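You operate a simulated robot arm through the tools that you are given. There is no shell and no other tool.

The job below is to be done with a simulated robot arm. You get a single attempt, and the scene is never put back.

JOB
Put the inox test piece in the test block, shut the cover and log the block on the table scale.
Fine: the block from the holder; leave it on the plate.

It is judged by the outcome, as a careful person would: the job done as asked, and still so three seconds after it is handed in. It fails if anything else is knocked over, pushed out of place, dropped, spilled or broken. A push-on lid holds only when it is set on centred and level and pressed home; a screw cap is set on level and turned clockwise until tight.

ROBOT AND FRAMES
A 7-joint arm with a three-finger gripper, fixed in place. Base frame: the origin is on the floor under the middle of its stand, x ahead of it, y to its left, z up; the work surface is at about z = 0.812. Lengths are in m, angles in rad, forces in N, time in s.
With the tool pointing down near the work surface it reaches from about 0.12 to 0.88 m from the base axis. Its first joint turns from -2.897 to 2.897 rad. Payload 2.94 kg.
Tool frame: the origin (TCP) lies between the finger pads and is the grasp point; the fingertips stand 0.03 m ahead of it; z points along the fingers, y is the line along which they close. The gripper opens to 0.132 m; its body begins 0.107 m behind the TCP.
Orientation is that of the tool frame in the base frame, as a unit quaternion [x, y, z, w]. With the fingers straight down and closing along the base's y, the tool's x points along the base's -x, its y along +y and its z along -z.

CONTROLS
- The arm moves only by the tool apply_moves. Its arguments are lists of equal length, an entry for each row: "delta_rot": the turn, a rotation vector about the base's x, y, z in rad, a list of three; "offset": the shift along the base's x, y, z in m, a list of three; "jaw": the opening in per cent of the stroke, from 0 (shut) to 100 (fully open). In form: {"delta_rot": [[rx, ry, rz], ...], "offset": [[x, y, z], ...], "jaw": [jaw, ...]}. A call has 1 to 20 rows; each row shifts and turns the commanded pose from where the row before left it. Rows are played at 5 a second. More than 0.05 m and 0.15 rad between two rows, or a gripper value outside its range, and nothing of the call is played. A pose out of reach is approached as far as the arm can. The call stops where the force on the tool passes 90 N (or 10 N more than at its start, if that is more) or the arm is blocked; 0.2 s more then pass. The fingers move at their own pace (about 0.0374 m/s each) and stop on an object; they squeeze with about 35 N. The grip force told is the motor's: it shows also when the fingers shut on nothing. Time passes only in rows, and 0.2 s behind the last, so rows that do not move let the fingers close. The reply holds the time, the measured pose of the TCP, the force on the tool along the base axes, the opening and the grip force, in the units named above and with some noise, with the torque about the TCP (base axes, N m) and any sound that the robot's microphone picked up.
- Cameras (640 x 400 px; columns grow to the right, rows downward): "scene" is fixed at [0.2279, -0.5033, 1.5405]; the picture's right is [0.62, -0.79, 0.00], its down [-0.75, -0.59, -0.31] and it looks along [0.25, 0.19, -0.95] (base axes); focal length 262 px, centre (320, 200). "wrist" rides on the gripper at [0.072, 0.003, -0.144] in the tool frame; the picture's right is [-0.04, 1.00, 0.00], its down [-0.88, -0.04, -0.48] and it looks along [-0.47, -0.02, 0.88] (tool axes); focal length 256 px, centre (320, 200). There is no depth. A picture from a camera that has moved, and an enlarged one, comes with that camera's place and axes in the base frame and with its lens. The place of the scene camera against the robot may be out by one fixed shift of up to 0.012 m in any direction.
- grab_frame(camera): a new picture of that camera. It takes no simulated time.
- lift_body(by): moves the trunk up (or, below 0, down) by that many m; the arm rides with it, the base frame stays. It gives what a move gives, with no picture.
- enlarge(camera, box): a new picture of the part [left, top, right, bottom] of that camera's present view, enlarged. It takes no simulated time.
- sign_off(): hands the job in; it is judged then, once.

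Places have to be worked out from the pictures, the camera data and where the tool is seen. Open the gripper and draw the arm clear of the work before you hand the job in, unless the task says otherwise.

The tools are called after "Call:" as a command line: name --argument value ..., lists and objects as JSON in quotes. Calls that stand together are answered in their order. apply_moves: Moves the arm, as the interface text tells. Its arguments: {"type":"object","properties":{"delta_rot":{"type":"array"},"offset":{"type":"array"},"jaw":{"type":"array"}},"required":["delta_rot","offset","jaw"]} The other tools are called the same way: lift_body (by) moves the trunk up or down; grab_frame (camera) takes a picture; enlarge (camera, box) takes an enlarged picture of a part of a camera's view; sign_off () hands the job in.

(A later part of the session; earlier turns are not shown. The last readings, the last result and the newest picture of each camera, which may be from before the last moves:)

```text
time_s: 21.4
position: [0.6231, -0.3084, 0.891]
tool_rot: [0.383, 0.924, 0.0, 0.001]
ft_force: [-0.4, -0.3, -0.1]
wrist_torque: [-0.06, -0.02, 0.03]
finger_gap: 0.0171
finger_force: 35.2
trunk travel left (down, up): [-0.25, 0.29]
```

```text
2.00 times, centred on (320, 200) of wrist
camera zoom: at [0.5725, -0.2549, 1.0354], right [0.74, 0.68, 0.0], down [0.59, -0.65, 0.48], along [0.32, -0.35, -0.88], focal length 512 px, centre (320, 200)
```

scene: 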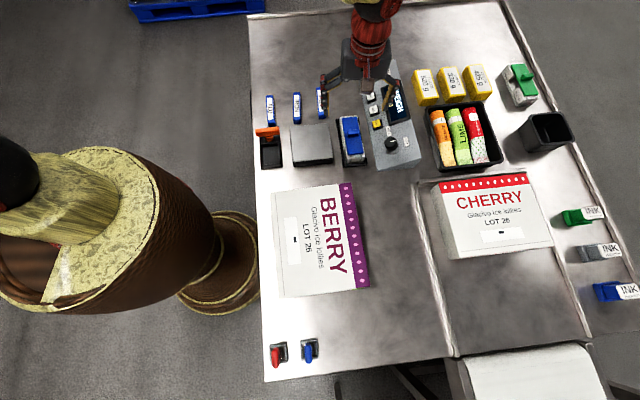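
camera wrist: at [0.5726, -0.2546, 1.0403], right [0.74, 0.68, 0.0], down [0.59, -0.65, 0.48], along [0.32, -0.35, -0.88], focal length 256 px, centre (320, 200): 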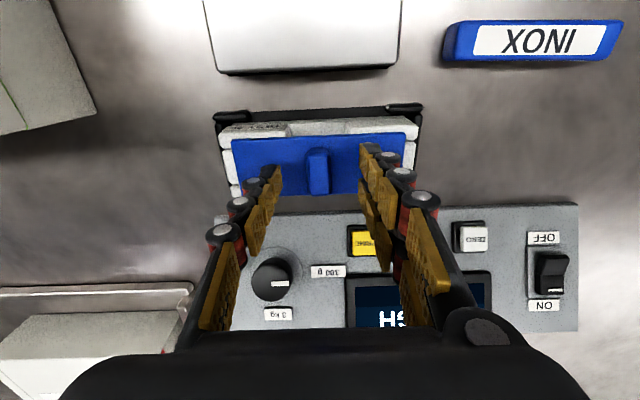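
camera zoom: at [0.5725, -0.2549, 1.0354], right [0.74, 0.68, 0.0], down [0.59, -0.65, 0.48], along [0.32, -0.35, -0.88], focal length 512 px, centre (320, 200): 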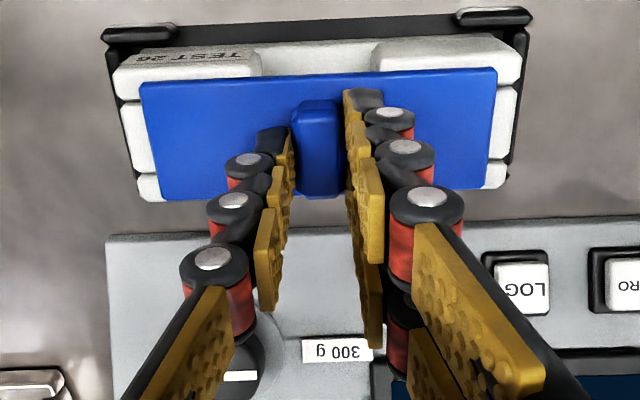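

The tab is gripped (17 mm). I lift gently, 20 mm, and check that only the cover comes.

Call:
apply_moves --delta_rot '[[0, 0, 0], [0, 0, 0], [0, 0, 0], [0, 0, 0], [0, 0, 0]]' --offset '[[0, 0, 0.004], [0, 0, 0.004], [0, 0, 0.006], [0, 0, 0.006], [0, 0, 0]]' --jaw '[3, 3, 3, 3, 3]'

Call:
enlarge --camera "wrist" --box '[220, 100, 420, 300]'

Call:
enlarge --camera "scene" --box '[320, 90, 400, 180]'

```text
time_s: 22.6
position: [0.6218, -0.3105, 0.9107]
tool_rot: [0.382, 0.924, -0.001, 0.0]
ft_force: [0.3, 0.6, -0.5]
wrist_torque: [0.01, 0.0, 0.0]
finger_gap: 0.0039
finger_force: 0.0
trunk travel left (down, up): [-0.25, 0.29]
```

```text
2.00 times, centred on (320, 200) of wrist
camera zoom: at [0.5715, -0.2542, 1.0553], right [0.74, 0.68, 0.0], down [0.59, -0.65, 0.48], along [0.32, -0.35, -0.88], focal length 512 px, centre (320, 200)
```

zoom: 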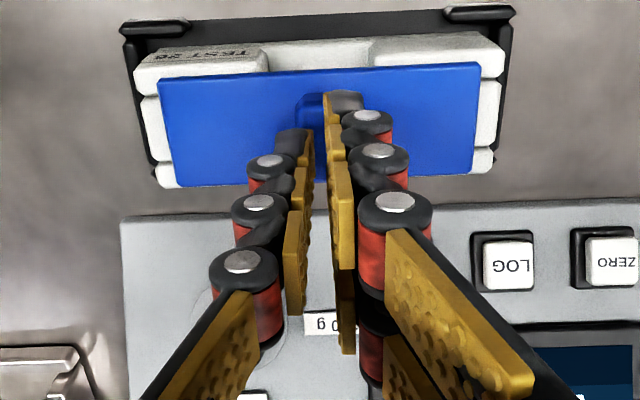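

```text
4.44 times, centred on (360, 135) of scene
camera zoom: at [0.2279, -0.5033, 1.5405], right [0.62, -0.79, 0.0], down [-0.75, -0.59, -0.31], along [0.25, 0.19, -0.95], focal length 1163 px, centre (142, 489)
```

zoom: 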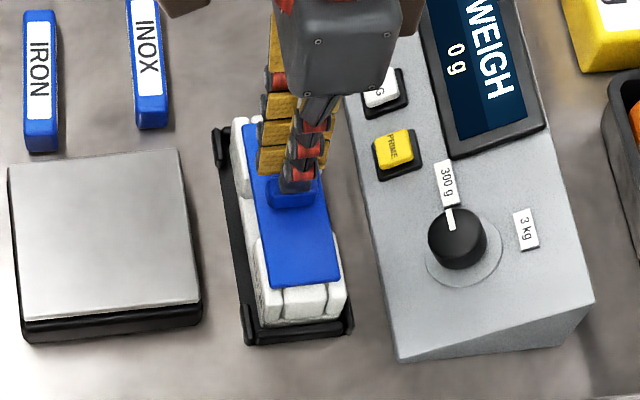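

The fingers slipped off the tab and the cover stayed on, with no sign that the block moved. I need to see how the cover is held, so I open, rise, and view the block's long side from over the plate.

Call:
apply_moves --delta_rot '[[0, 0, 0], [0, 0, 0], [0, 0, 0], [0, 0, 0], [0, 0, 0], [0, 0, 0]]' --offset '[[0, 0, 0.03], [-0.01, 0.011, 0.02], [-0.02, 0.022, 0], [-0.02, 0.022, 0], [-0.017, 0.019, 0], [0, 0, 0]]' --jaw '[3, 50, 100, 100, 100, 100]'

Call:
grab_frame --camera "wrist"

Call:
enlarge --camera "wrist" --box '[230, 140, 410, 290]'

```text
time_s: 24.0
position: [0.5556, -0.2355, 0.9616]
tool_rot: [0.383, 0.924, -0.002, 0.0]
ft_force: [-0.8, -0.1, -0.4]
wrist_torque: [-0.01, -0.02, -0.01]
finger_gap: 0.0872
finger_force: 0.1
trunk travel left (down, up): [-0.25, 0.29]
```

```text
taken
camera wrist: at [0.5056, -0.1809, 1.1063], right [0.74, 0.68, 0.0], down [0.59, -0.65, 0.48], along [0.32, -0.35, -0.88], focal length 256 px, centre (320, 200)
```

wrist: 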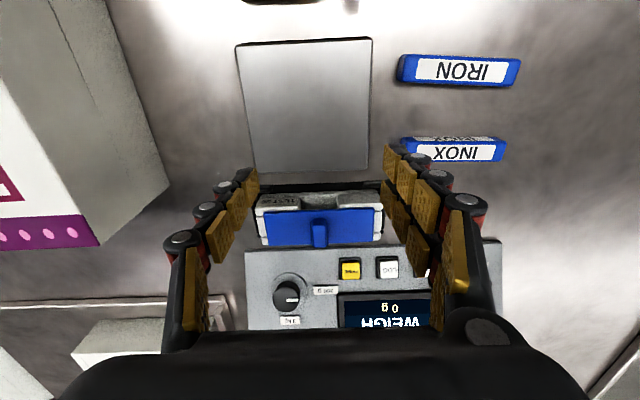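

```text
2.67 times, centred on (320, 215) of wrist
camera zoom: at [0.5056, -0.1809, 1.1063], right [0.74, 0.68, 0.0], down [0.59, -0.65, 0.48], along [0.32, -0.35, -0.88], focal length 683 px, centre (320, 160)
```

zoom: 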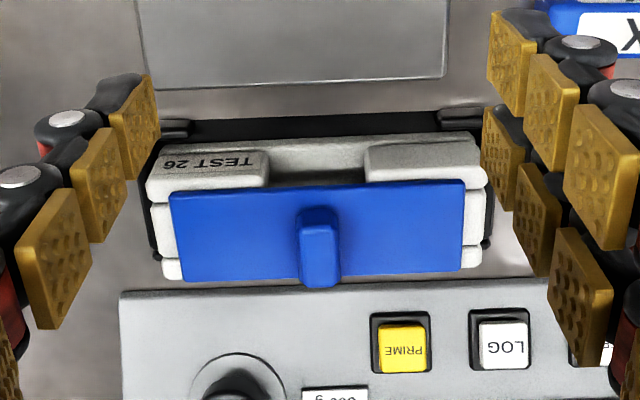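

The body has four upright corner parts with finger notches mid-side, and the cover lies over them. I tilt the tool to look at the cover's edge almost from the side.

Call:
apply_moves --delta_rot '[[-0.0888, -0.088, 0], [-0.0888, -0.088, 0], [-0.0888, -0.088, 0], [-0.0888, -0.088, 0], [0, 0, 0], [0, 0, 0]]' --offset '[[0.0015, -0.002, -0.013], [0.0015, -0.002, -0.013], [0.0015, -0.002, -0.013], [0.0015, -0.002, -0.013], [0, 0, 0], [0, 0, 0]]' --jaw '[100, 100, 100, 100, 100, 100]'

Call:
grab_frame --camera "wrist"

Call:
enlarge --camera "wrist" --box '[240, 120, 400, 260]'

```text
time_s: 25.4
position: [0.5605, -0.2434, 0.9096]
tool_rot: [0.371, 0.895, -0.096, 0.23]
ft_force: [0.5, -0.1, 0.0]
wrist_torque: [0.01, 0.05, -0.02]
finger_gap: 0.1322
finger_force: 0.1
trunk travel left (down, up): [-0.25, 0.29]
```

```text
taken
camera wrist: at [0.4692, -0.1463, 1.0019], right [0.73, 0.68, 0.02], down [0.36, -0.41, 0.84], along [0.58, -0.61, -0.54], focal length 256 px, centre (320, 200)
```

wrist: 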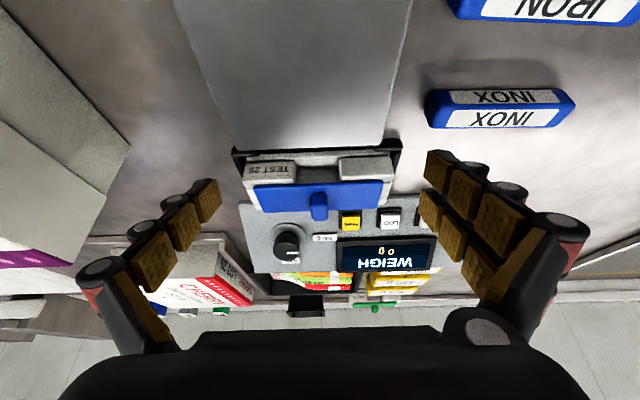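

```text
2.86 times, centred on (320, 190) of wrist
camera zoom: at [0.4692, -0.1463, 1.0019], right [0.73, 0.68, 0.02], down [0.36, -0.41, 0.84], along [0.58, -0.61, -0.54], focal length 731 px, centre (320, 229)
```

zoom: 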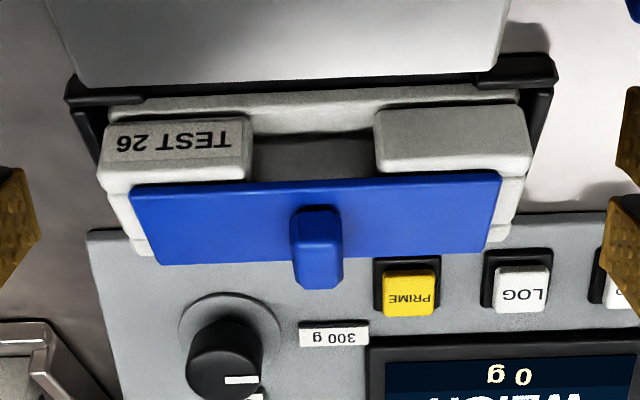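

The cover is a slab lying on the corner parts, so it looks like a press-on lid; my first grip was probably too shallow on the tab. I return upright over the tab and go lower to take a deeper grip.

Call:
apply_moves --delta_rot '[[0.0888, 0.088, 0], [0.0888, 0.088, 0], [0.0888, 0.088, 0], [0.0888, 0.088, 0], [0, 0, 0], [0, 0, 0], [0, 0, 0], [0, 0, 0], [0, 0, 0], [0, 0, 0], [0, 0, 0], [0, 0, 0]]' --offset '[[0, 0, 0.0125], [0, 0, 0.0125], [0, 0, 0.0125], [0, 0, 0.0125], [0.0305, -0.033, 0], [0.0305, -0.033, 0], [0, 0, -0.02], [0, 0, -0.025], [0, 0, -0.015], [0, 0, -0.006], [0, 0, -0.003], [0, 0, 0]]' --jaw '[100, 80, 60, 42, 42, 42, 42, 42, 42, 42, 42, 42]'

Call:
enlarge --camera "wrist" --box '[220, 100, 420, 300]'

```text
time_s: 28.0
position: [0.6205, -0.3094, 0.8895]
tool_rot: [0.382, 0.924, 0.0, 0.001]
ft_force: [-1.0, -0.5, 0.3]
wrist_torque: [0.0, 0.01, -0.01]
finger_gap: 0.0551
finger_force: 0.0
trunk travel left (down, up): [-0.25, 0.29]
```

```text
2.00 times, centred on (320, 200) of wrist
camera zoom: at [0.5713, -0.2543, 1.0343], right [0.74, 0.68, 0.0], down [0.59, -0.65, 0.48], along [0.32, -0.35, -0.88], focal length 512 px, centre (320, 200)
```

zoom: 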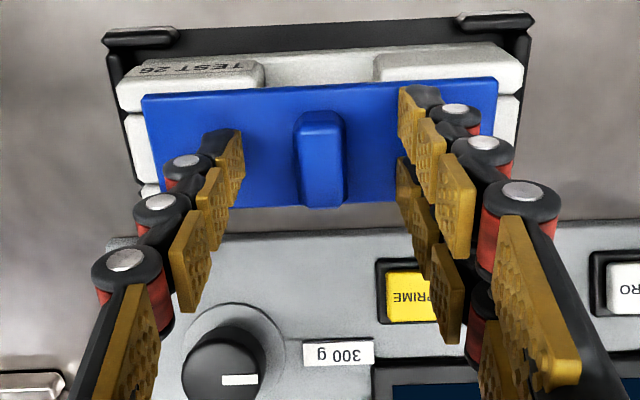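

I compare the cover with the body at high zoom, to see whether the slip shifted it.

Call:
enlarge --camera "wrist" --box '[265, 105, 345, 205]'

Call:
enlarge --camera "wrist" --box '[350, 100, 430, 200]'

Call:
enlarge --camera "scene" --box '[325, 105, 385, 175]'

```text
4.00 times, centred on (305, 155) of wrist
camera zoom: at [0.5713, -0.2543, 1.0343], right [0.74, 0.68, 0.0], down [0.59, -0.65, 0.48], along [0.32, -0.35, -0.88], focal length 1024 px, centre (380, 380)
```

zoom: 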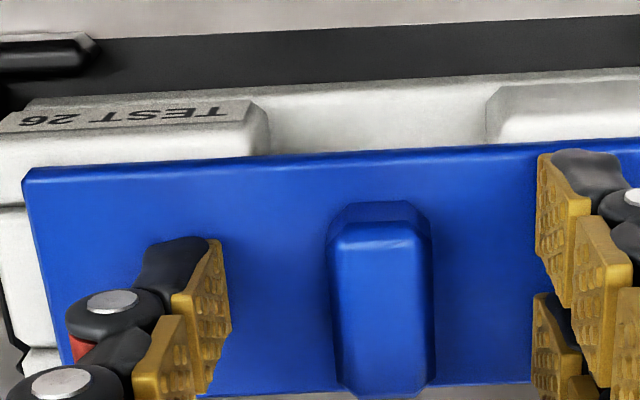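

```text
4.00 times, centred on (390, 150) of wrist
camera zoom: at [0.5713, -0.2543, 1.0343], right [0.74, 0.68, 0.0], down [0.59, -0.65, 0.48], along [0.32, -0.35, -0.88], focal length 1024 px, centre (40, 400)
```

zoom: 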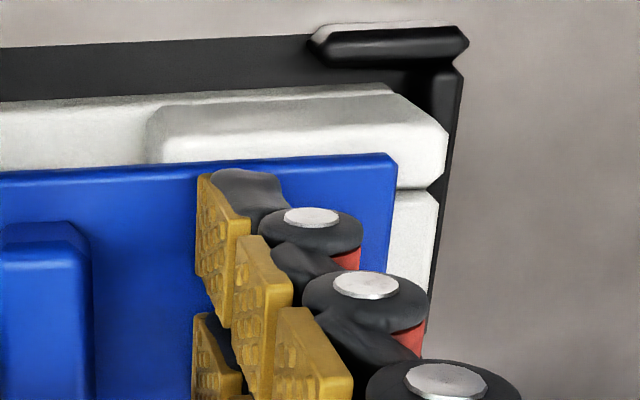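

```text
5.71 times, centred on (355, 140) of scene
camera zoom: at [0.2279, -0.5033, 1.5405], right [0.62, -0.79, 0.0], down [-0.75, -0.59, -0.31], along [0.25, 0.19, -0.95], focal length 1495 px, centre (120, 543)
```

zoom: 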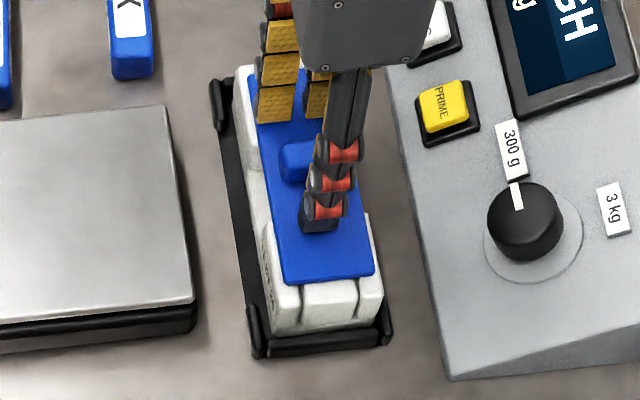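

The cover (perhaps with the block) sits about 2 mm further toward the panel than at first, otherwise unchanged. I lower until the tips just touch the cover, watching the force.

Call:
apply_moves --delta_rot '[[0, 0, 0], [0, 0, 0]]' --offset '[[0.0005, -0.0005, -0.0012], [0, 0, 0]]' --jaw '[42, 42]'

```text
time_s: 28.6
position: [0.6212, -0.3097, 0.888]
tool_rot: [0.383, 0.924, 0.0, 0.001]
ft_force: [0.4, -0.1, -0.5]
wrist_torque: [-0.02, -0.02, 0.0]
finger_gap: 0.0554
finger_force: 0.0
trunk travel left (down, up): [-0.25, 0.29]
```

No contact yet at tip height ≈0.858. I go on in 1 mm steps.

Call:
apply_moves --delta_rot '[[0, 0, 0], [0, 0, 0]]' --offset '[[0, 0, -0.001], [0, 0, 0]]' --jaw '[42, 42]'

Call:
apply_moves --delta_rot '[[0, 0, 0], [0, 0, 0]]' --offset '[[0, 0, -0.001], [0, 0, 0]]' --jaw '[42, 42]'

```text
time_s: 29.2
position: [0.6221, -0.3102, 0.8866]
tool_rot: [0.383, 0.924, 0.001, 0.001]
ft_force: [0.5, -0.4, -0.2]
wrist_torque: [0.01, -0.02, 0.02]
finger_gap: 0.0554
finger_force: 0.1
trunk travel left (down, up): [-0.25, 0.29]
```

```text
time_s: 29.8
position: [0.6217, -0.311, 0.8852]
tool_rot: [0.382, 0.924, 0.0, 0.001]
ft_force: [-0.4, 0.5, -0.2]
wrist_torque: [0.0, -0.01, 0.04]
finger_gap: 0.0553
finger_force: 0.1
trunk travel left (down, up): [-0.25, 0.29]
```

Still no contact at 0.885. I continue down in small steps.

Call:
apply_moves --delta_rot '[[0, 0, 0], [0, 0, 0]]' --offset '[[0, 0, -0.001], [0, 0, 0]]' --jaw '[42, 42]'

Call:
apply_moves --delta_rot '[[0, 0, 0], [0, 0, 0]]' --offset '[[0, 0, -0.001], [0, 0, 0]]' --jaw '[42, 42]'

Call:
enlarge --camera "wrist" --box '[240, 110, 400, 230]'

```text
time_s: 30.4
position: [0.6212, -0.3116, 0.8864]
tool_rot: [0.382, 0.924, -0.001, 0.002]
ft_force: [-0.3, 0.4, 3.6]
wrist_torque: [0.09, -0.01, 0.01]
finger_gap: 0.0556
finger_force: 0.0
trunk travel left (down, up): [-0.25, 0.29]
```

```text
time_s: 31.0
position: [0.6217, -0.3095, 0.8857]
tool_rot: [0.382, 0.924, 0.0, 0.002]
ft_force: [-1.2, 0.6, 9.6]
wrist_torque: [0.05, 0.07, -0.05]
finger_gap: 0.0559
finger_force: 0.3
trunk travel left (down, up): [-0.25, 0.29]
```

```text
3.33 times, centred on (320, 170) of wrist
camera zoom: at [0.5718, -0.2546, 1.0304], right [0.74, 0.68, 0.0], down [0.59, -0.65, 0.48], along [0.32, -0.35, -0.88], focal length 853 px, centre (320, 300)
```

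zoom: 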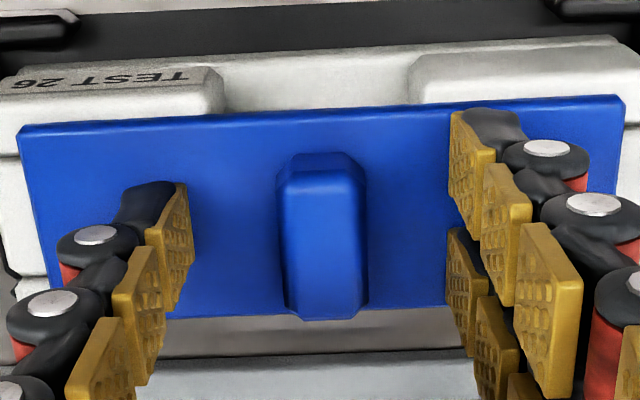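

Contact with the cover at TCP z≈0.885, so the first grip was indeed 6 mm too high. I back off 1.5 mm and close on the full tab.

Call:
apply_moves --delta_rot '[[0, 0, 0], [0, 0, 0], [0, 0, 0], [0, 0, 0], [0, 0, 0], [0, 0, 0], [0, 0, 0]]' --offset '[[0, 0, 0.003], [0, 0, 0], [0, 0, 0], [0, 0, 0], [0, 0, 0], [0, 0, 0], [0, 0, 0]]' --jaw '[42, 0, 0, 0, 0, 0, 0]'

Call:
apply_moves --delta_rot '[[0, 0, 0], [0, 0, 0]]' --offset '[[0, 0, 0.001], [0, 0, 0]]' --jaw '[0, 0]'

Call:
apply_moves --delta_rot '[[0, 0, 0], [0, 0, 0]]' --offset '[[0, 0, 0.0015], [0, 0, 0]]' --jaw '[0, 0]'

```text
time_s: 32.6
position: [0.6213, -0.3102, 0.8875]
tool_rot: [0.383, 0.924, -0.001, 0.001]
ft_force: [-0.3, 0.1, -3.6]
wrist_torque: [0.01, 0.03, 0.04]
finger_gap: 0.0174
finger_force: 35.0
trunk travel left (down, up): [-0.25, 0.29]
```

```text
time_s: 33.2
position: [0.6221, -0.3099, 0.8881]
tool_rot: [0.383, 0.924, -0.002, 0.0]
ft_force: [0.5, 1.1, -3.1]
wrist_torque: [0.05, 0.05, -0.01]
finger_gap: 0.0173
finger_force: 35.3
trunk travel left (down, up): [-0.25, 0.29]
```

```text
time_s: 33.8
position: [0.6209, -0.3098, 0.8894]
tool_rot: [0.383, 0.924, -0.001, 0.001]
ft_force: [-2.0, 1.6, -5.2]
wrist_torque: [0.14, 0.11, 0.07]
finger_gap: 0.0172
finger_force: 34.3
trunk travel left (down, up): [-0.25, 0.29]
```

A pull of 3–5 N shows while lifting 2.5 mm. I look at whether the cover or the whole block is coming up.

Call:
enlarge --camera "wrist" --box '[240, 90, 400, 210]'

Call:
enlarge --camera "scene" --box '[325, 105, 385, 175]'

```text
3.33 times, centred on (320, 150) of wrist
camera zoom: at [0.5719, -0.2548, 1.0343], right [0.74, 0.68, 0.0], down [0.59, -0.65, 0.48], along [0.32, -0.35, -0.88], focal length 853 px, centre (320, 367)
```

zoom: 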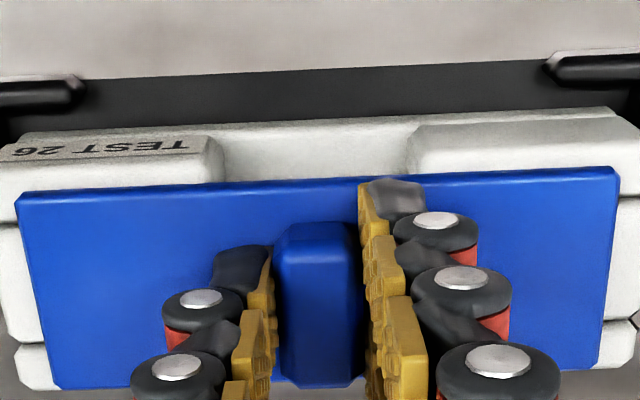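

```text
5.71 times, centred on (355, 140) of scene
camera zoom: at [0.2279, -0.5033, 1.5405], right [0.62, -0.79, 0.0], down [-0.75, -0.59, -0.31], along [0.25, 0.19, -0.95], focal length 1495 px, centre (120, 543)
```

zoom: 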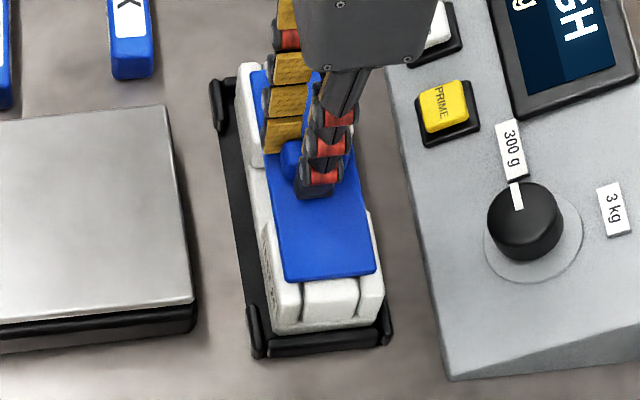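

The block seems to rise with the cover, so the cover does not simply pull off; with a thumb tab across it, it may slide lengthwise, the holder's end rails taking the push. I set the block back down and try sliding a few mm toward heading 45°.

Call:
apply_moves --delta_rot '[[0, 0, 0], [0, 0, 0]]' --offset '[[0, 0, -0.0025], [0, 0, 0]]' --jaw '[0, 0]'

Call:
apply_moves --delta_rot '[[0, 0, 0], [0, 0, 0]]' --offset '[[0.0021, 0.0021, 0], [0, 0, 0]]' --jaw '[0, 0]'

Call:
apply_moves --delta_rot '[[0, 0, 0], [0, 0, 0]]' --offset '[[0.0021, 0.0021, 0], [0, 0, 0]]' --jaw '[0, 0]'

```text
time_s: 34.4
position: [0.6223, -0.309, 0.8869]
tool_rot: [0.382, 0.924, -0.001, 0.001]
ft_force: [-5.4, 4.8, -2.2]
wrist_torque: [0.32, 0.29, 0.06]
finger_gap: 0.0172
finger_force: 34.6
trunk travel left (down, up): [-0.25, 0.29]
```

```text
time_s: 35.0
position: [0.6235, -0.3086, 0.8865]
tool_rot: [0.383, 0.924, -0.001, 0.001]
ft_force: [-7.6, 5.0, -2.8]
wrist_torque: [0.36, 0.42, 0.08]
finger_gap: 0.0174
finger_force: 34.9
trunk travel left (down, up): [-0.25, 0.29]
```

```text
time_s: 35.6
position: [0.6262, -0.3064, 0.8869]
tool_rot: [0.383, 0.924, -0.001, 0.0]
ft_force: [-4.5, 4.3, -5.9]
wrist_torque: [0.31, 0.35, 0.07]
finger_gap: 0.017
finger_force: 35.2
trunk travel left (down, up): [-0.25, 0.29]
```

Moved 6 mm with almost no lengthwise resistance. I look at what moved.

Call:
enlarge --camera "wrist" --box '[230, 80, 410, 220]'

Call:
enlarge --camera "scene" --box '[325, 105, 385, 175]'

```text
2.86 times, centred on (320, 150) of wrist
camera zoom: at [0.5758, -0.2509, 1.0321], right [0.74, 0.68, 0.0], down [0.59, -0.65, 0.48], along [0.32, -0.35, -0.88], focal length 731 px, centre (320, 343)
```

zoom: 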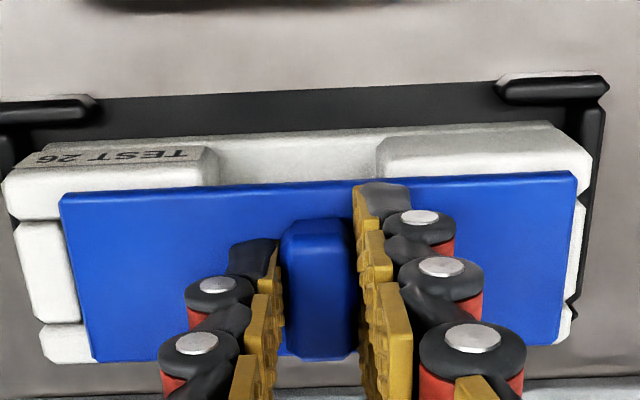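

```text
5.71 times, centred on (355, 140) of scene
camera zoom: at [0.2279, -0.5033, 1.5405], right [0.62, -0.79, 0.0], down [-0.75, -0.59, -0.31], along [0.25, 0.19, -0.95], focal length 1495 px, centre (120, 543)
```

zoom: 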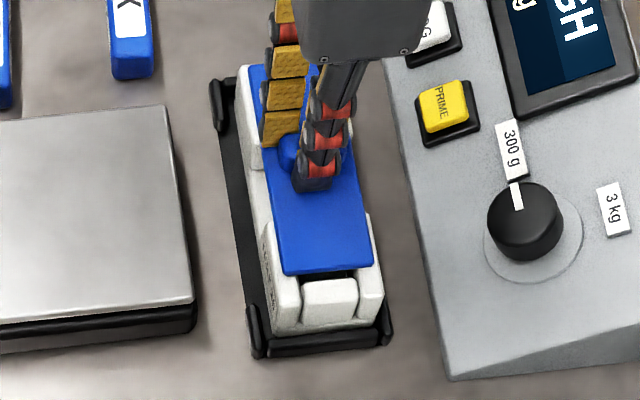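

It is a sliding cover: it has moved 6 mm along the block and a gap opened behind the end wall. I keep sliding it along its axis (heading ≈44.5°), watching the force.

Call:
apply_moves --delta_rot '[[0, 0, 0], [0, 0, 0], [0, 0, 0], [0, 0, 0], [0, 0, 0], [0, 0, 0], [0, 0, 0]]' --offset '[[-0.0004, 0.0004, -0.0006], [0.0036, 0.0035, 0], [0.0036, 0.0035, 0], [0.0036, 0.0035, 0], [0.0036, 0.0035, 0], [0.0036, 0.0035, 0], [0, 0, 0]]' --jaw '[0, 0, 0, 0, 0, 0, 0]'

Call:
enlarge --camera "wrist" --box '[180, 70, 420, 230]'

Call:
enlarge --camera "scene" --box '[320, 85, 400, 175]'

```text
time_s: 37.2
position: [0.6427, -0.2874, 0.8879]
tool_rot: [0.382, 0.924, 0.0, 0.001]
ft_force: [-5.5, 5.9, -1.3]
wrist_torque: [0.4, 0.24, 0.07]
finger_gap: 0.0171
finger_force: 34.8
trunk travel left (down, up): [-0.25, 0.29]
```

```text
2.50 times, centred on (300, 150) of wrist
camera zoom: at [0.5939, -0.2326, 1.0316], right [0.74, 0.68, 0.0], down [0.59, -0.65, 0.48], along [0.32, -0.35, -0.88], focal length 640 px, centre (370, 325)
```

zoom: 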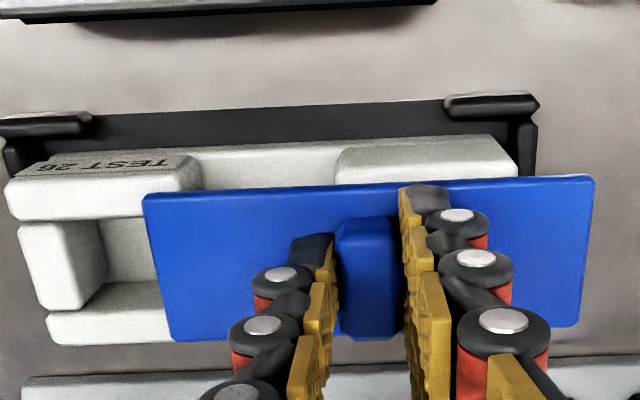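

```text
4.44 times, centred on (360, 130) of scene
camera zoom: at [0.2279, -0.5033, 1.5405], right [0.62, -0.79, 0.0], down [-0.75, -0.59, -0.31], along [0.25, 0.19, -0.95], focal length 1163 px, centre (142, 511)
```

zoom: 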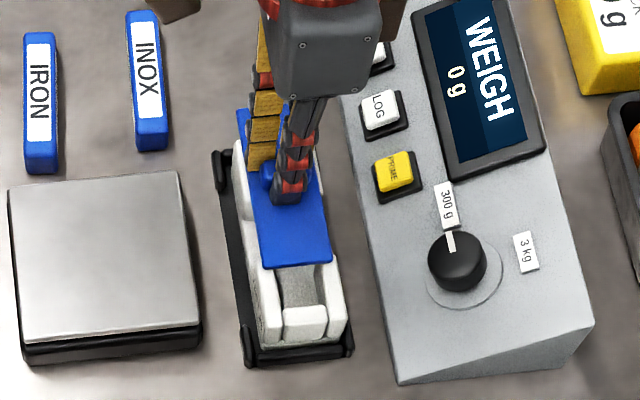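

The cavity is opening at the near end. I slide the cover another 30 mm.

Call:
apply_moves --delta_rot '[[0, 0, 0], [0, 0, 0], [0, 0, 0], [0, 0, 0], [0, 0, 0], [0, 0, 0], [0, 0, 0]]' --offset '[[0.0036, 0.0035, 0], [0.0036, 0.0035, 0], [0.0036, 0.0035, 0], [0.0036, 0.0035, 0], [0.0036, 0.0035, 0], [0.0036, 0.0035, 0], [0, 0, 0]]' --jaw '[0, 0, 0, 0, 0, 0, 0]'

Call:
enlarge --camera "wrist" --box '[160, 60, 420, 230]'

Call:
enlarge --camera "scene" --box '[320, 85, 400, 175]'

```text
time_s: 38.8
position: [0.6655, -0.2661, 0.8867]
tool_rot: [0.383, 0.924, 0.0, 0.0]
ft_force: [-4.1, 4.5, -4.3]
wrist_torque: [0.42, 0.19, 0.08]
finger_gap: 0.0172
finger_force: 35.3
trunk travel left (down, up): [-0.25, 0.29]
```

```text
2.35 times, centred on (290, 145) of wrist
camera zoom: at [0.6152, -0.2115, 1.0321], right [0.74, 0.68, 0.0], down [0.59, -0.65, 0.48], along [0.32, -0.35, -0.88], focal length 602 px, centre (391, 329)
```

zoom: 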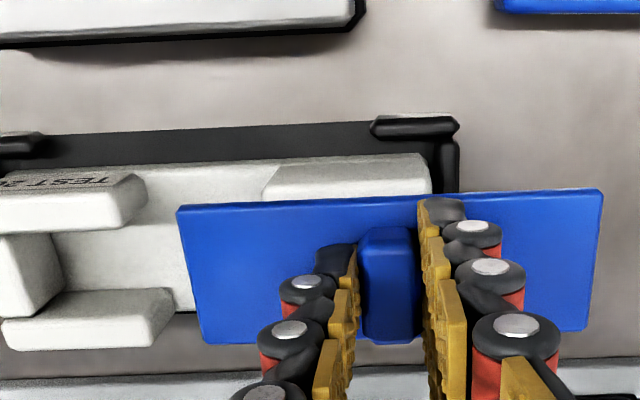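

```text
4.44 times, centred on (360, 130) of scene
camera zoom: at [0.2279, -0.5033, 1.5405], right [0.62, -0.79, 0.0], down [-0.75, -0.59, -0.31], along [0.25, 0.19, -0.95], focal length 1163 px, centre (142, 511)
```

zoom: 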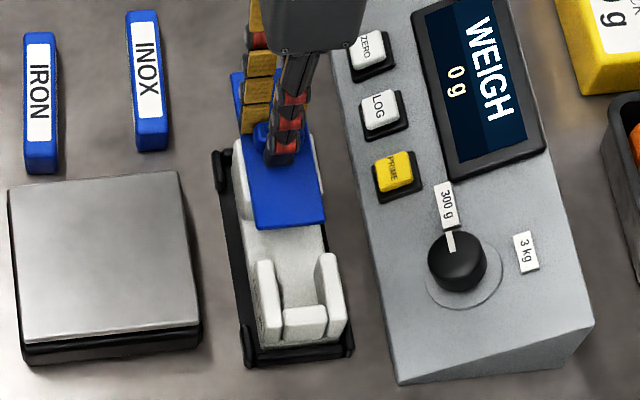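

The cavity is long, and the bar looks about 0.11 m long, so the cover must go nearly all the way. I slide on 25 mm, watching for a stop.

Call:
apply_moves --delta_rot '[[0, 0, 0], [0, 0, 0], [0, 0, 0], [0, 0, 0], [0, 0, 0], [0, 0, 0], [0, 0, 0]]' --offset '[[0.0032, 0.0032, 0], [0.0032, 0.0031, 0], [0.0032, 0.0031, 0], [0.0032, 0.0031, 0], [0.0032, 0.0031, 0], [0.0025, 0.0025, 0], [0, 0, 0]]' --jaw '[0, 0, 0, 0, 0, 0, 0]'

Call:
enlarge --camera "wrist" --box '[120, 60, 420, 240]'

Call:
enlarge --camera "scene" --box '[320, 85, 400, 175]'

```text
time_s: 40.4
position: [0.6821, -0.2489, 0.8878]
tool_rot: [0.383, 0.924, 0.0, 0.002]
ft_force: [-3.5, 4.0, -2.2]
wrist_torque: [0.29, 0.15, 0.01]
finger_gap: 0.0174
finger_force: 35.0
trunk travel left (down, up): [-0.25, 0.29]
```

```text
2.13 times, centred on (270, 150) of wrist
camera zoom: at [0.6332, -0.1936, 1.0323], right [0.74, 0.68, 0.0], down [0.59, -0.65, 0.48], along [0.32, -0.35, -0.88], focal length 546 px, centre (427, 307)
```

zoom: 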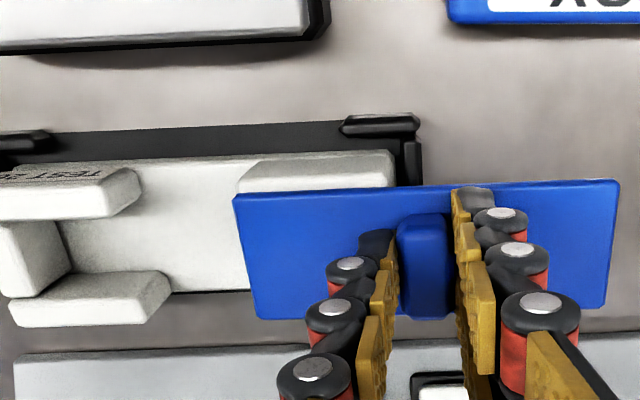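

```text
4.44 times, centred on (360, 130) of scene
camera zoom: at [0.2279, -0.5033, 1.5405], right [0.62, -0.79, 0.0], down [-0.75, -0.59, -0.31], along [0.25, 0.19, -0.95], focal length 1163 px, centre (142, 511)
```

zoom: 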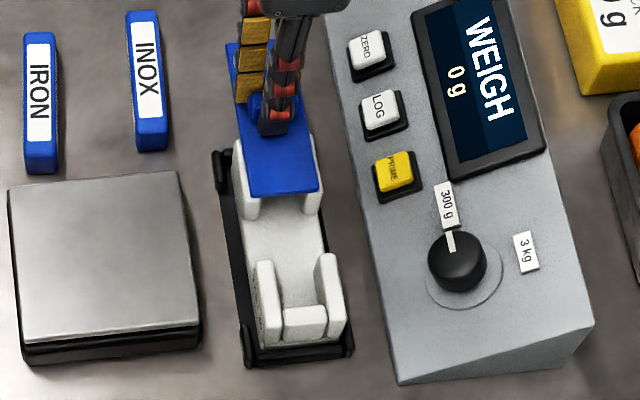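

Slid about 86 mm, still free. I go on 20 mm.

Call:
apply_moves --delta_rot '[[0, 0, 0], [0, 0, 0], [0, 0, 0], [0, 0, 0], [0, 0, 0], [0, 0, 0]]' --offset '[[0.0029, 0.0028, 0], [0.0029, 0.0028, 0], [0.0029, 0.0028, 0], [0.0029, 0.0028, 0], [0.0029, 0.0028, 0], [0, 0, 0]]' --jaw '[0, 0, 0, 0, 0, 0]'

Call:
enlarge --camera "wrist" --box '[120, 60, 420, 240]'

Call:
enlarge --camera "scene" --box '[320, 85, 400, 175]'

```text
time_s: 41.8
position: [0.697, -0.2348, 0.8869]
tool_rot: [0.383, 0.924, -0.001, 0.001]
ft_force: [-5.8, 6.9, -2.2]
wrist_torque: [0.48, 0.33, -0.18]
finger_gap: 0.017
finger_force: 34.9
trunk travel left (down, up): [-0.25, 0.29]
```

```text
2.13 times, centred on (270, 150) of wrist
camera zoom: at [0.6481, -0.1794, 1.0321], right [0.74, 0.68, 0.0], down [0.59, -0.65, 0.48], along [0.32, -0.35, -0.88], focal length 546 px, centre (427, 307)
```

zoom: 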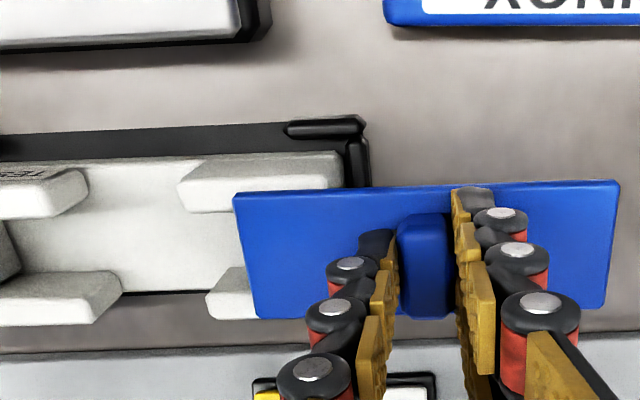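

```text
4.44 times, centred on (360, 130) of scene
camera zoom: at [0.2279, -0.5033, 1.5405], right [0.62, -0.79, 0.0], down [-0.75, -0.59, -0.31], along [0.25, 0.19, -0.95], focal length 1163 px, centre (142, 511)
```

zoom: 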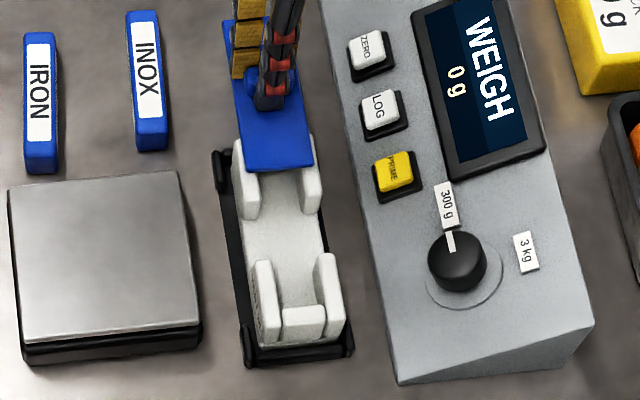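

Slid about 106 mm; the cavity's far end is nearly clear. I advance 9 mm in small steps, looking for the end stop.

Call:
apply_moves --delta_rot '[[0, 0, 0], [0, 0, 0], [0, 0, 0], [0, 0, 0]]' --offset '[[0.0021, 0.0021, 0], [0.0021, 0.0021, 0], [0.0021, 0.0021, 0], [0, 0, 0]]' --jaw '[0, 0, 0, 0]'

Call:
enlarge --camera "wrist" --box '[120, 60, 420, 240]'

Call:
enlarge --camera "scene" --box '[320, 85, 400, 175]'

```text
time_s: 42.8
position: [0.7039, -0.2287, 0.887]
tool_rot: [0.383, 0.924, -0.001, 0.001]
ft_force: [-8.1, 8.4, 0.9]
wrist_torque: [0.45, 0.36, -0.37]
finger_gap: 0.017
finger_force: 35.2
trunk travel left (down, up): [-0.25, 0.29]
```

```text
2.13 times, centred on (270, 150) of wrist
camera zoom: at [0.6543, -0.1732, 1.0321], right [0.74, 0.68, 0.0], down [0.59, -0.65, 0.48], along [0.32, -0.35, -0.88], focal length 546 px, centre (427, 307)
```

zoom: 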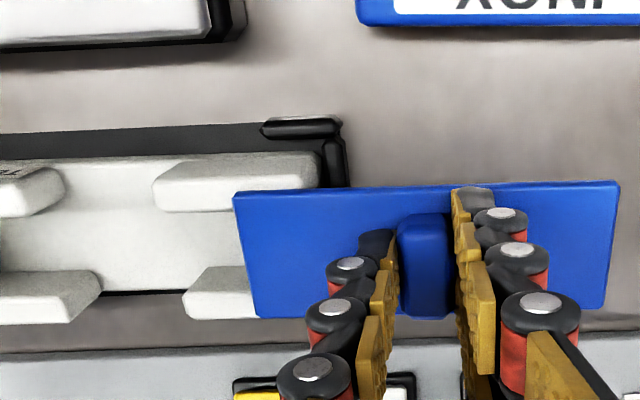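

```text
4.44 times, centred on (360, 130) of scene
camera zoom: at [0.2279, -0.5033, 1.5405], right [0.62, -0.79, 0.0], down [-0.75, -0.59, -0.31], along [0.25, 0.19, -0.95], focal length 1163 px, centre (142, 511)
```

zoom: 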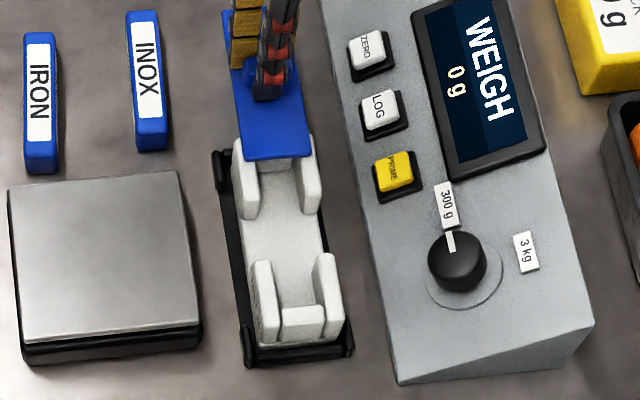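

The far end wall is now in view. I ease the sideways force by 1 mm and advance 5 mm more.

Call:
apply_moves --delta_rot '[[0, 0, 0], [0, 0, 0], [0, 0, 0], [0, 0, 0]]' --offset '[[-0.0007, 0.0007, 0], [0.0018, 0.0018, 0], [0.0018, 0.0018, 0], [0, 0, 0]]' --jaw '[0, 0, 0, 0]'

Call:
enlarge --camera "wrist" --box '[120, 60, 420, 240]'

Call:
enlarge --camera "scene" --box '[320, 85, 400, 175]'

```text
time_s: 43.8
position: [0.7083, -0.2242, 0.8871]
tool_rot: [0.383, 0.924, 0.0, 0.002]
ft_force: [0.6, 0.4, -1.4]
wrist_torque: [0.04, -0.04, -0.1]
finger_gap: 0.017
finger_force: 35.0
trunk travel left (down, up): [-0.25, 0.29]
```

```text
2.13 times, centred on (270, 150) of wrist
camera zoom: at [0.6576, -0.1697, 1.0325], right [0.74, 0.68, 0.0], down [0.59, -0.65, 0.48], along [0.32, -0.35, -0.88], focal length 546 px, centre (427, 307)
```

zoom: 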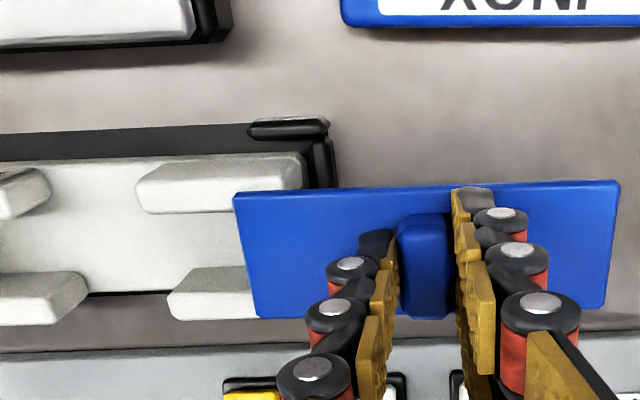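

```text
4.44 times, centred on (360, 130) of scene
camera zoom: at [0.2279, -0.5033, 1.5405], right [0.62, -0.79, 0.0], down [-0.75, -0.59, -0.31], along [0.25, 0.19, -0.95], focal length 1163 px, centre (142, 511)
```

zoom: 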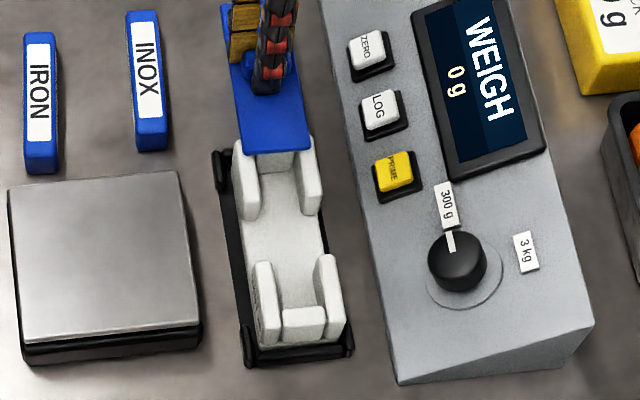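

The force fell to nearly nothing. I lift 2 mm to see whether the cover has come free of the block.

Call:
apply_moves --delta_rot '[[0, 0, 0], [0, 0, 0], [0, 0, 0]]' --offset '[[0, 0, 0.001], [0, 0, 0.001], [0, 0, 0]]' --jaw '[0, 0, 0]'

Call:
enlarge --camera "wrist" --box '[120, 60, 420, 240]'

```text
time_s: 44.6
position: [0.7078, -0.2248, 0.8893]
tool_rot: [0.384, 0.924, -0.001, 0.0]
ft_force: [-0.6, 0.3, -2.5]
wrist_torque: [0.07, -0.07, -0.05]
finger_gap: 0.0175
finger_force: 34.9
trunk travel left (down, up): [-0.25, 0.29]
```

```text
2.13 times, centred on (270, 150) of wrist
camera zoom: at [0.6578, -0.169, 1.0337], right [0.74, 0.68, 0.0], down [0.59, -0.65, 0.48], along [0.32, -0.35, -0.88], focal length 546 px, centre (427, 307)
```

zoom: 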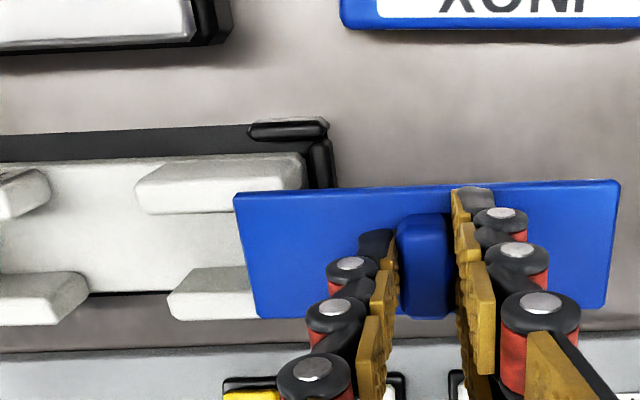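

Ambiguous. I lift 3 mm more and check force and picture.

Call:
apply_moves --delta_rot '[[0, 0, 0], [0, 0, 0], [0, 0, 0]]' --offset '[[0, 0, 0.0015], [0, 0, 0.0015], [0, 0, 0]]' --jaw '[0, 0, 0]'

Call:
enlarge --camera "wrist" --box '[120, 60, 420, 240]'

Call:
enlarge --camera "scene" --box '[340, 85, 390, 145]'

```text
time_s: 45.4
position: [0.7086, -0.2239, 0.8919]
tool_rot: [0.382, 0.924, -0.002, 0.0]
ft_force: [-0.6, -0.7, -3.8]
wrist_torque: [0.29, -0.26, 0.03]
finger_gap: 0.0175
finger_force: 35.2
trunk travel left (down, up): [-0.25, 0.29]
```

```text
2.13 times, centred on (270, 150) of wrist
camera zoom: at [0.658, -0.169, 1.0369], right [0.74, 0.68, 0.0], down [0.59, -0.65, 0.48], along [0.32, -0.35, -0.88], focal length 546 px, centre (427, 307)
```

zoom: 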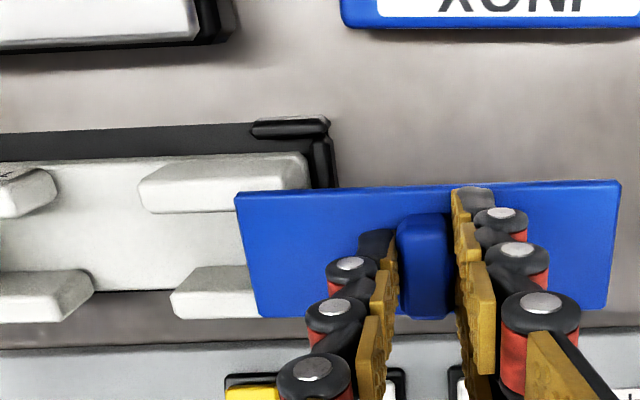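

```text
6.67 times, centred on (365, 115) of scene
camera zoom: at [0.2279, -0.5033, 1.5405], right [0.62, -0.79, 0.0], down [-0.75, -0.59, -0.31], along [0.25, 0.19, -0.95], focal length 1744 px, centre (20, 767)
```

zoom: 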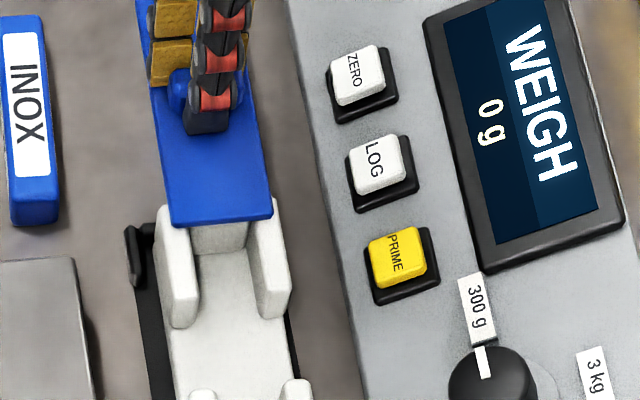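

The torque shows the cover is still captive in the block, so it stays on its slide by itself. I lower the 5 mm again, let go and rise.

Call:
apply_moves --delta_rot '[[0, 0, 0], [0, 0, 0], [0, 0, 0]]' --offset '[[0, 0, -0.0025], [0, 0, -0.0025], [0, 0, 0]]' --jaw '[0, 0, 0]'

Call:
apply_moves --delta_rot '[[0, 0, 0], [0, 0, 0], [0, 0, 0], [0, 0, 0], [0, 0, 0], [0, 0, 0], [0, 0, 0]]' --offset '[[0, 0, 0], [0, 0, 0], [0, 0, 0], [0, 0, 0.02], [0, 0, 0.04], [0, 0, 0.04], [0, 0, 0]]' --jaw '[40, 40, 40, 40, 40, 40, 40]'

Call:
grab_frame --camera "wrist"

Call:
enlarge --camera "scene" --box '[300, 65, 420, 175]'

```text
time_s: 46.2
position: [0.7088, -0.2233, 0.887]
tool_rot: [0.383, 0.924, -0.001, 0.002]
ft_force: [1.8, 0.9, -0.1]
wrist_torque: [0.0, -0.15, 0.02]
finger_gap: 0.0169
finger_force: 35.6
trunk travel left (down, up): [-0.25, 0.29]
```

```text
time_s: 47.8
position: [0.707, -0.225, 0.9882]
tool_rot: [0.382, 0.924, -0.001, 0.001]
ft_force: [0.2, 0.2, 0.1]
wrist_torque: [0.0, 0.0, 0.02]
finger_gap: 0.0527
finger_force: 0.0
trunk travel left (down, up): [-0.25, 0.29]
```

```text
taken
camera wrist: at [0.6591, -0.1709, 1.1323], right [0.74, 0.68, 0.0], down [0.59, -0.65, 0.48], along [0.32, -0.35, -0.88], focal length 256 px, centre (320, 200)
```

wrist: 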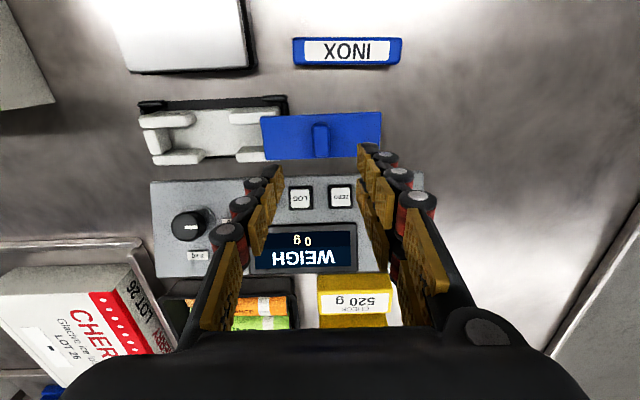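

```text
3.64 times, centred on (360, 120) of scene
camera zoom: at [0.2279, -0.5033, 1.5405], right [0.62, -0.79, 0.0], down [-0.75, -0.59, -0.31], along [0.25, 0.19, -0.95], focal length 951 px, centre (174, 491)
```

zoom: 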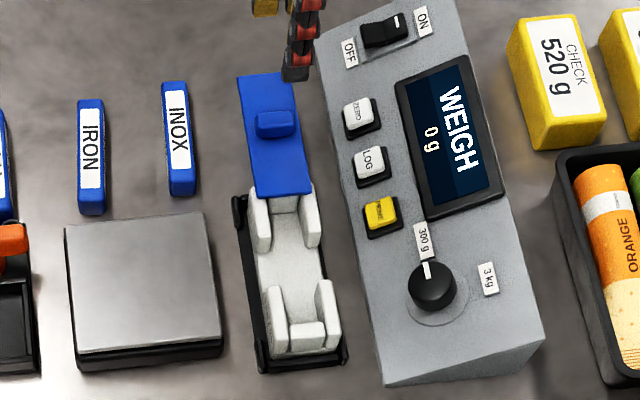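

The cover stays open on its slide. I zoom on the open cavity and on the INOX bar to measure both.

Call:
enlarge --camera "wrist" --box '[125, 85, 305, 175]'

Call:
enlarge --camera "wrist" --box '[280, 25, 420, 80]'

Call:
enlarge --camera "scene" --box '[335, 105, 405, 175]'

Call:
enlarge --camera "scene" --box '[290, 75, 350, 135]'

```text
3.56 times, centred on (215, 130) of wrist
camera zoom: at [0.6591, -0.1709, 1.1323], right [0.74, 0.68, 0.0], down [0.59, -0.65, 0.48], along [0.32, -0.35, -0.88], focal length 910 px, centre (693, 449)
```

zoom: 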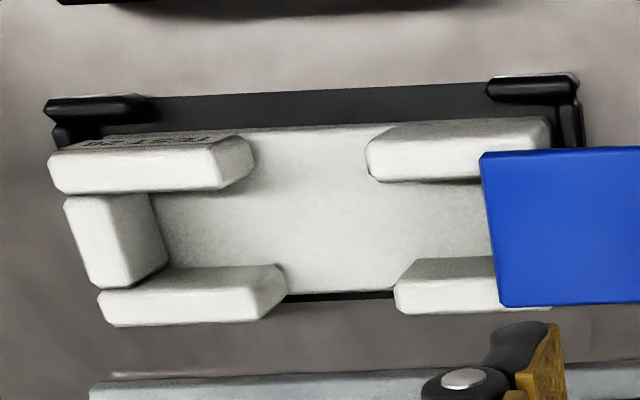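

```text
4.57 times, centred on (350, 52) of wrist
camera zoom: at [0.6591, -0.1709, 1.1323], right [0.74, 0.68, 0.0], down [0.59, -0.65, 0.48], along [0.32, -0.35, -0.88], focal length 1170 px, centre (183, 874)
```

zoom: 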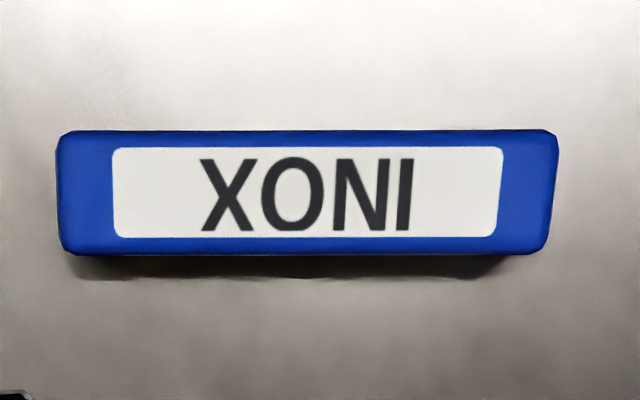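

```text
5.71 times, centred on (370, 140) of scene
camera zoom: at [0.2279, -0.5033, 1.5405], right [0.62, -0.79, 0.0], down [-0.75, -0.59, -0.31], along [0.25, 0.19, -0.95], focal length 1495 px, centre (34, 543)
```

zoom: 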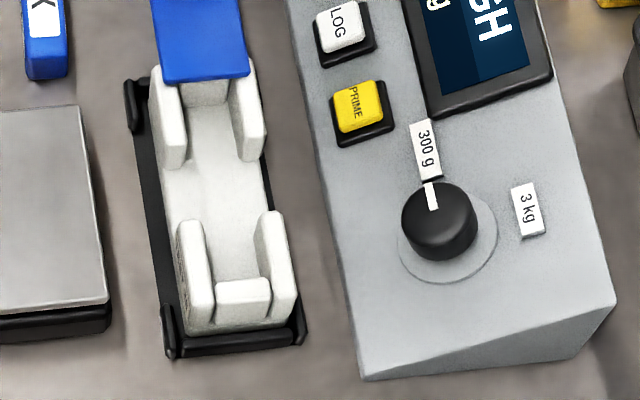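

```text
6.67 times, centred on (320, 105) of scene
camera zoom: at [0.2279, -0.5033, 1.5405], right [0.62, -0.79, 0.0], down [-0.75, -0.59, -0.31], along [0.25, 0.19, -0.95], focal length 1744 px, centre (320, 833)
```

zoom: 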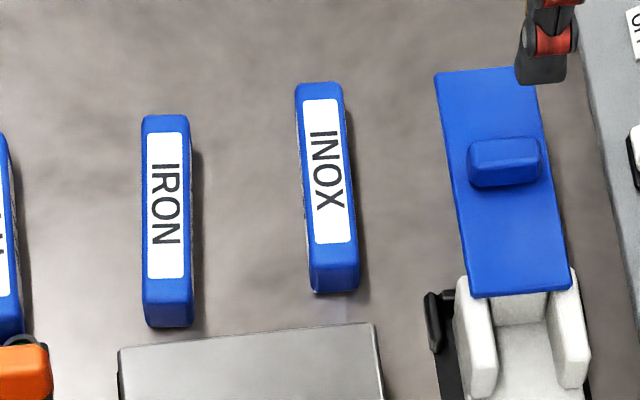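

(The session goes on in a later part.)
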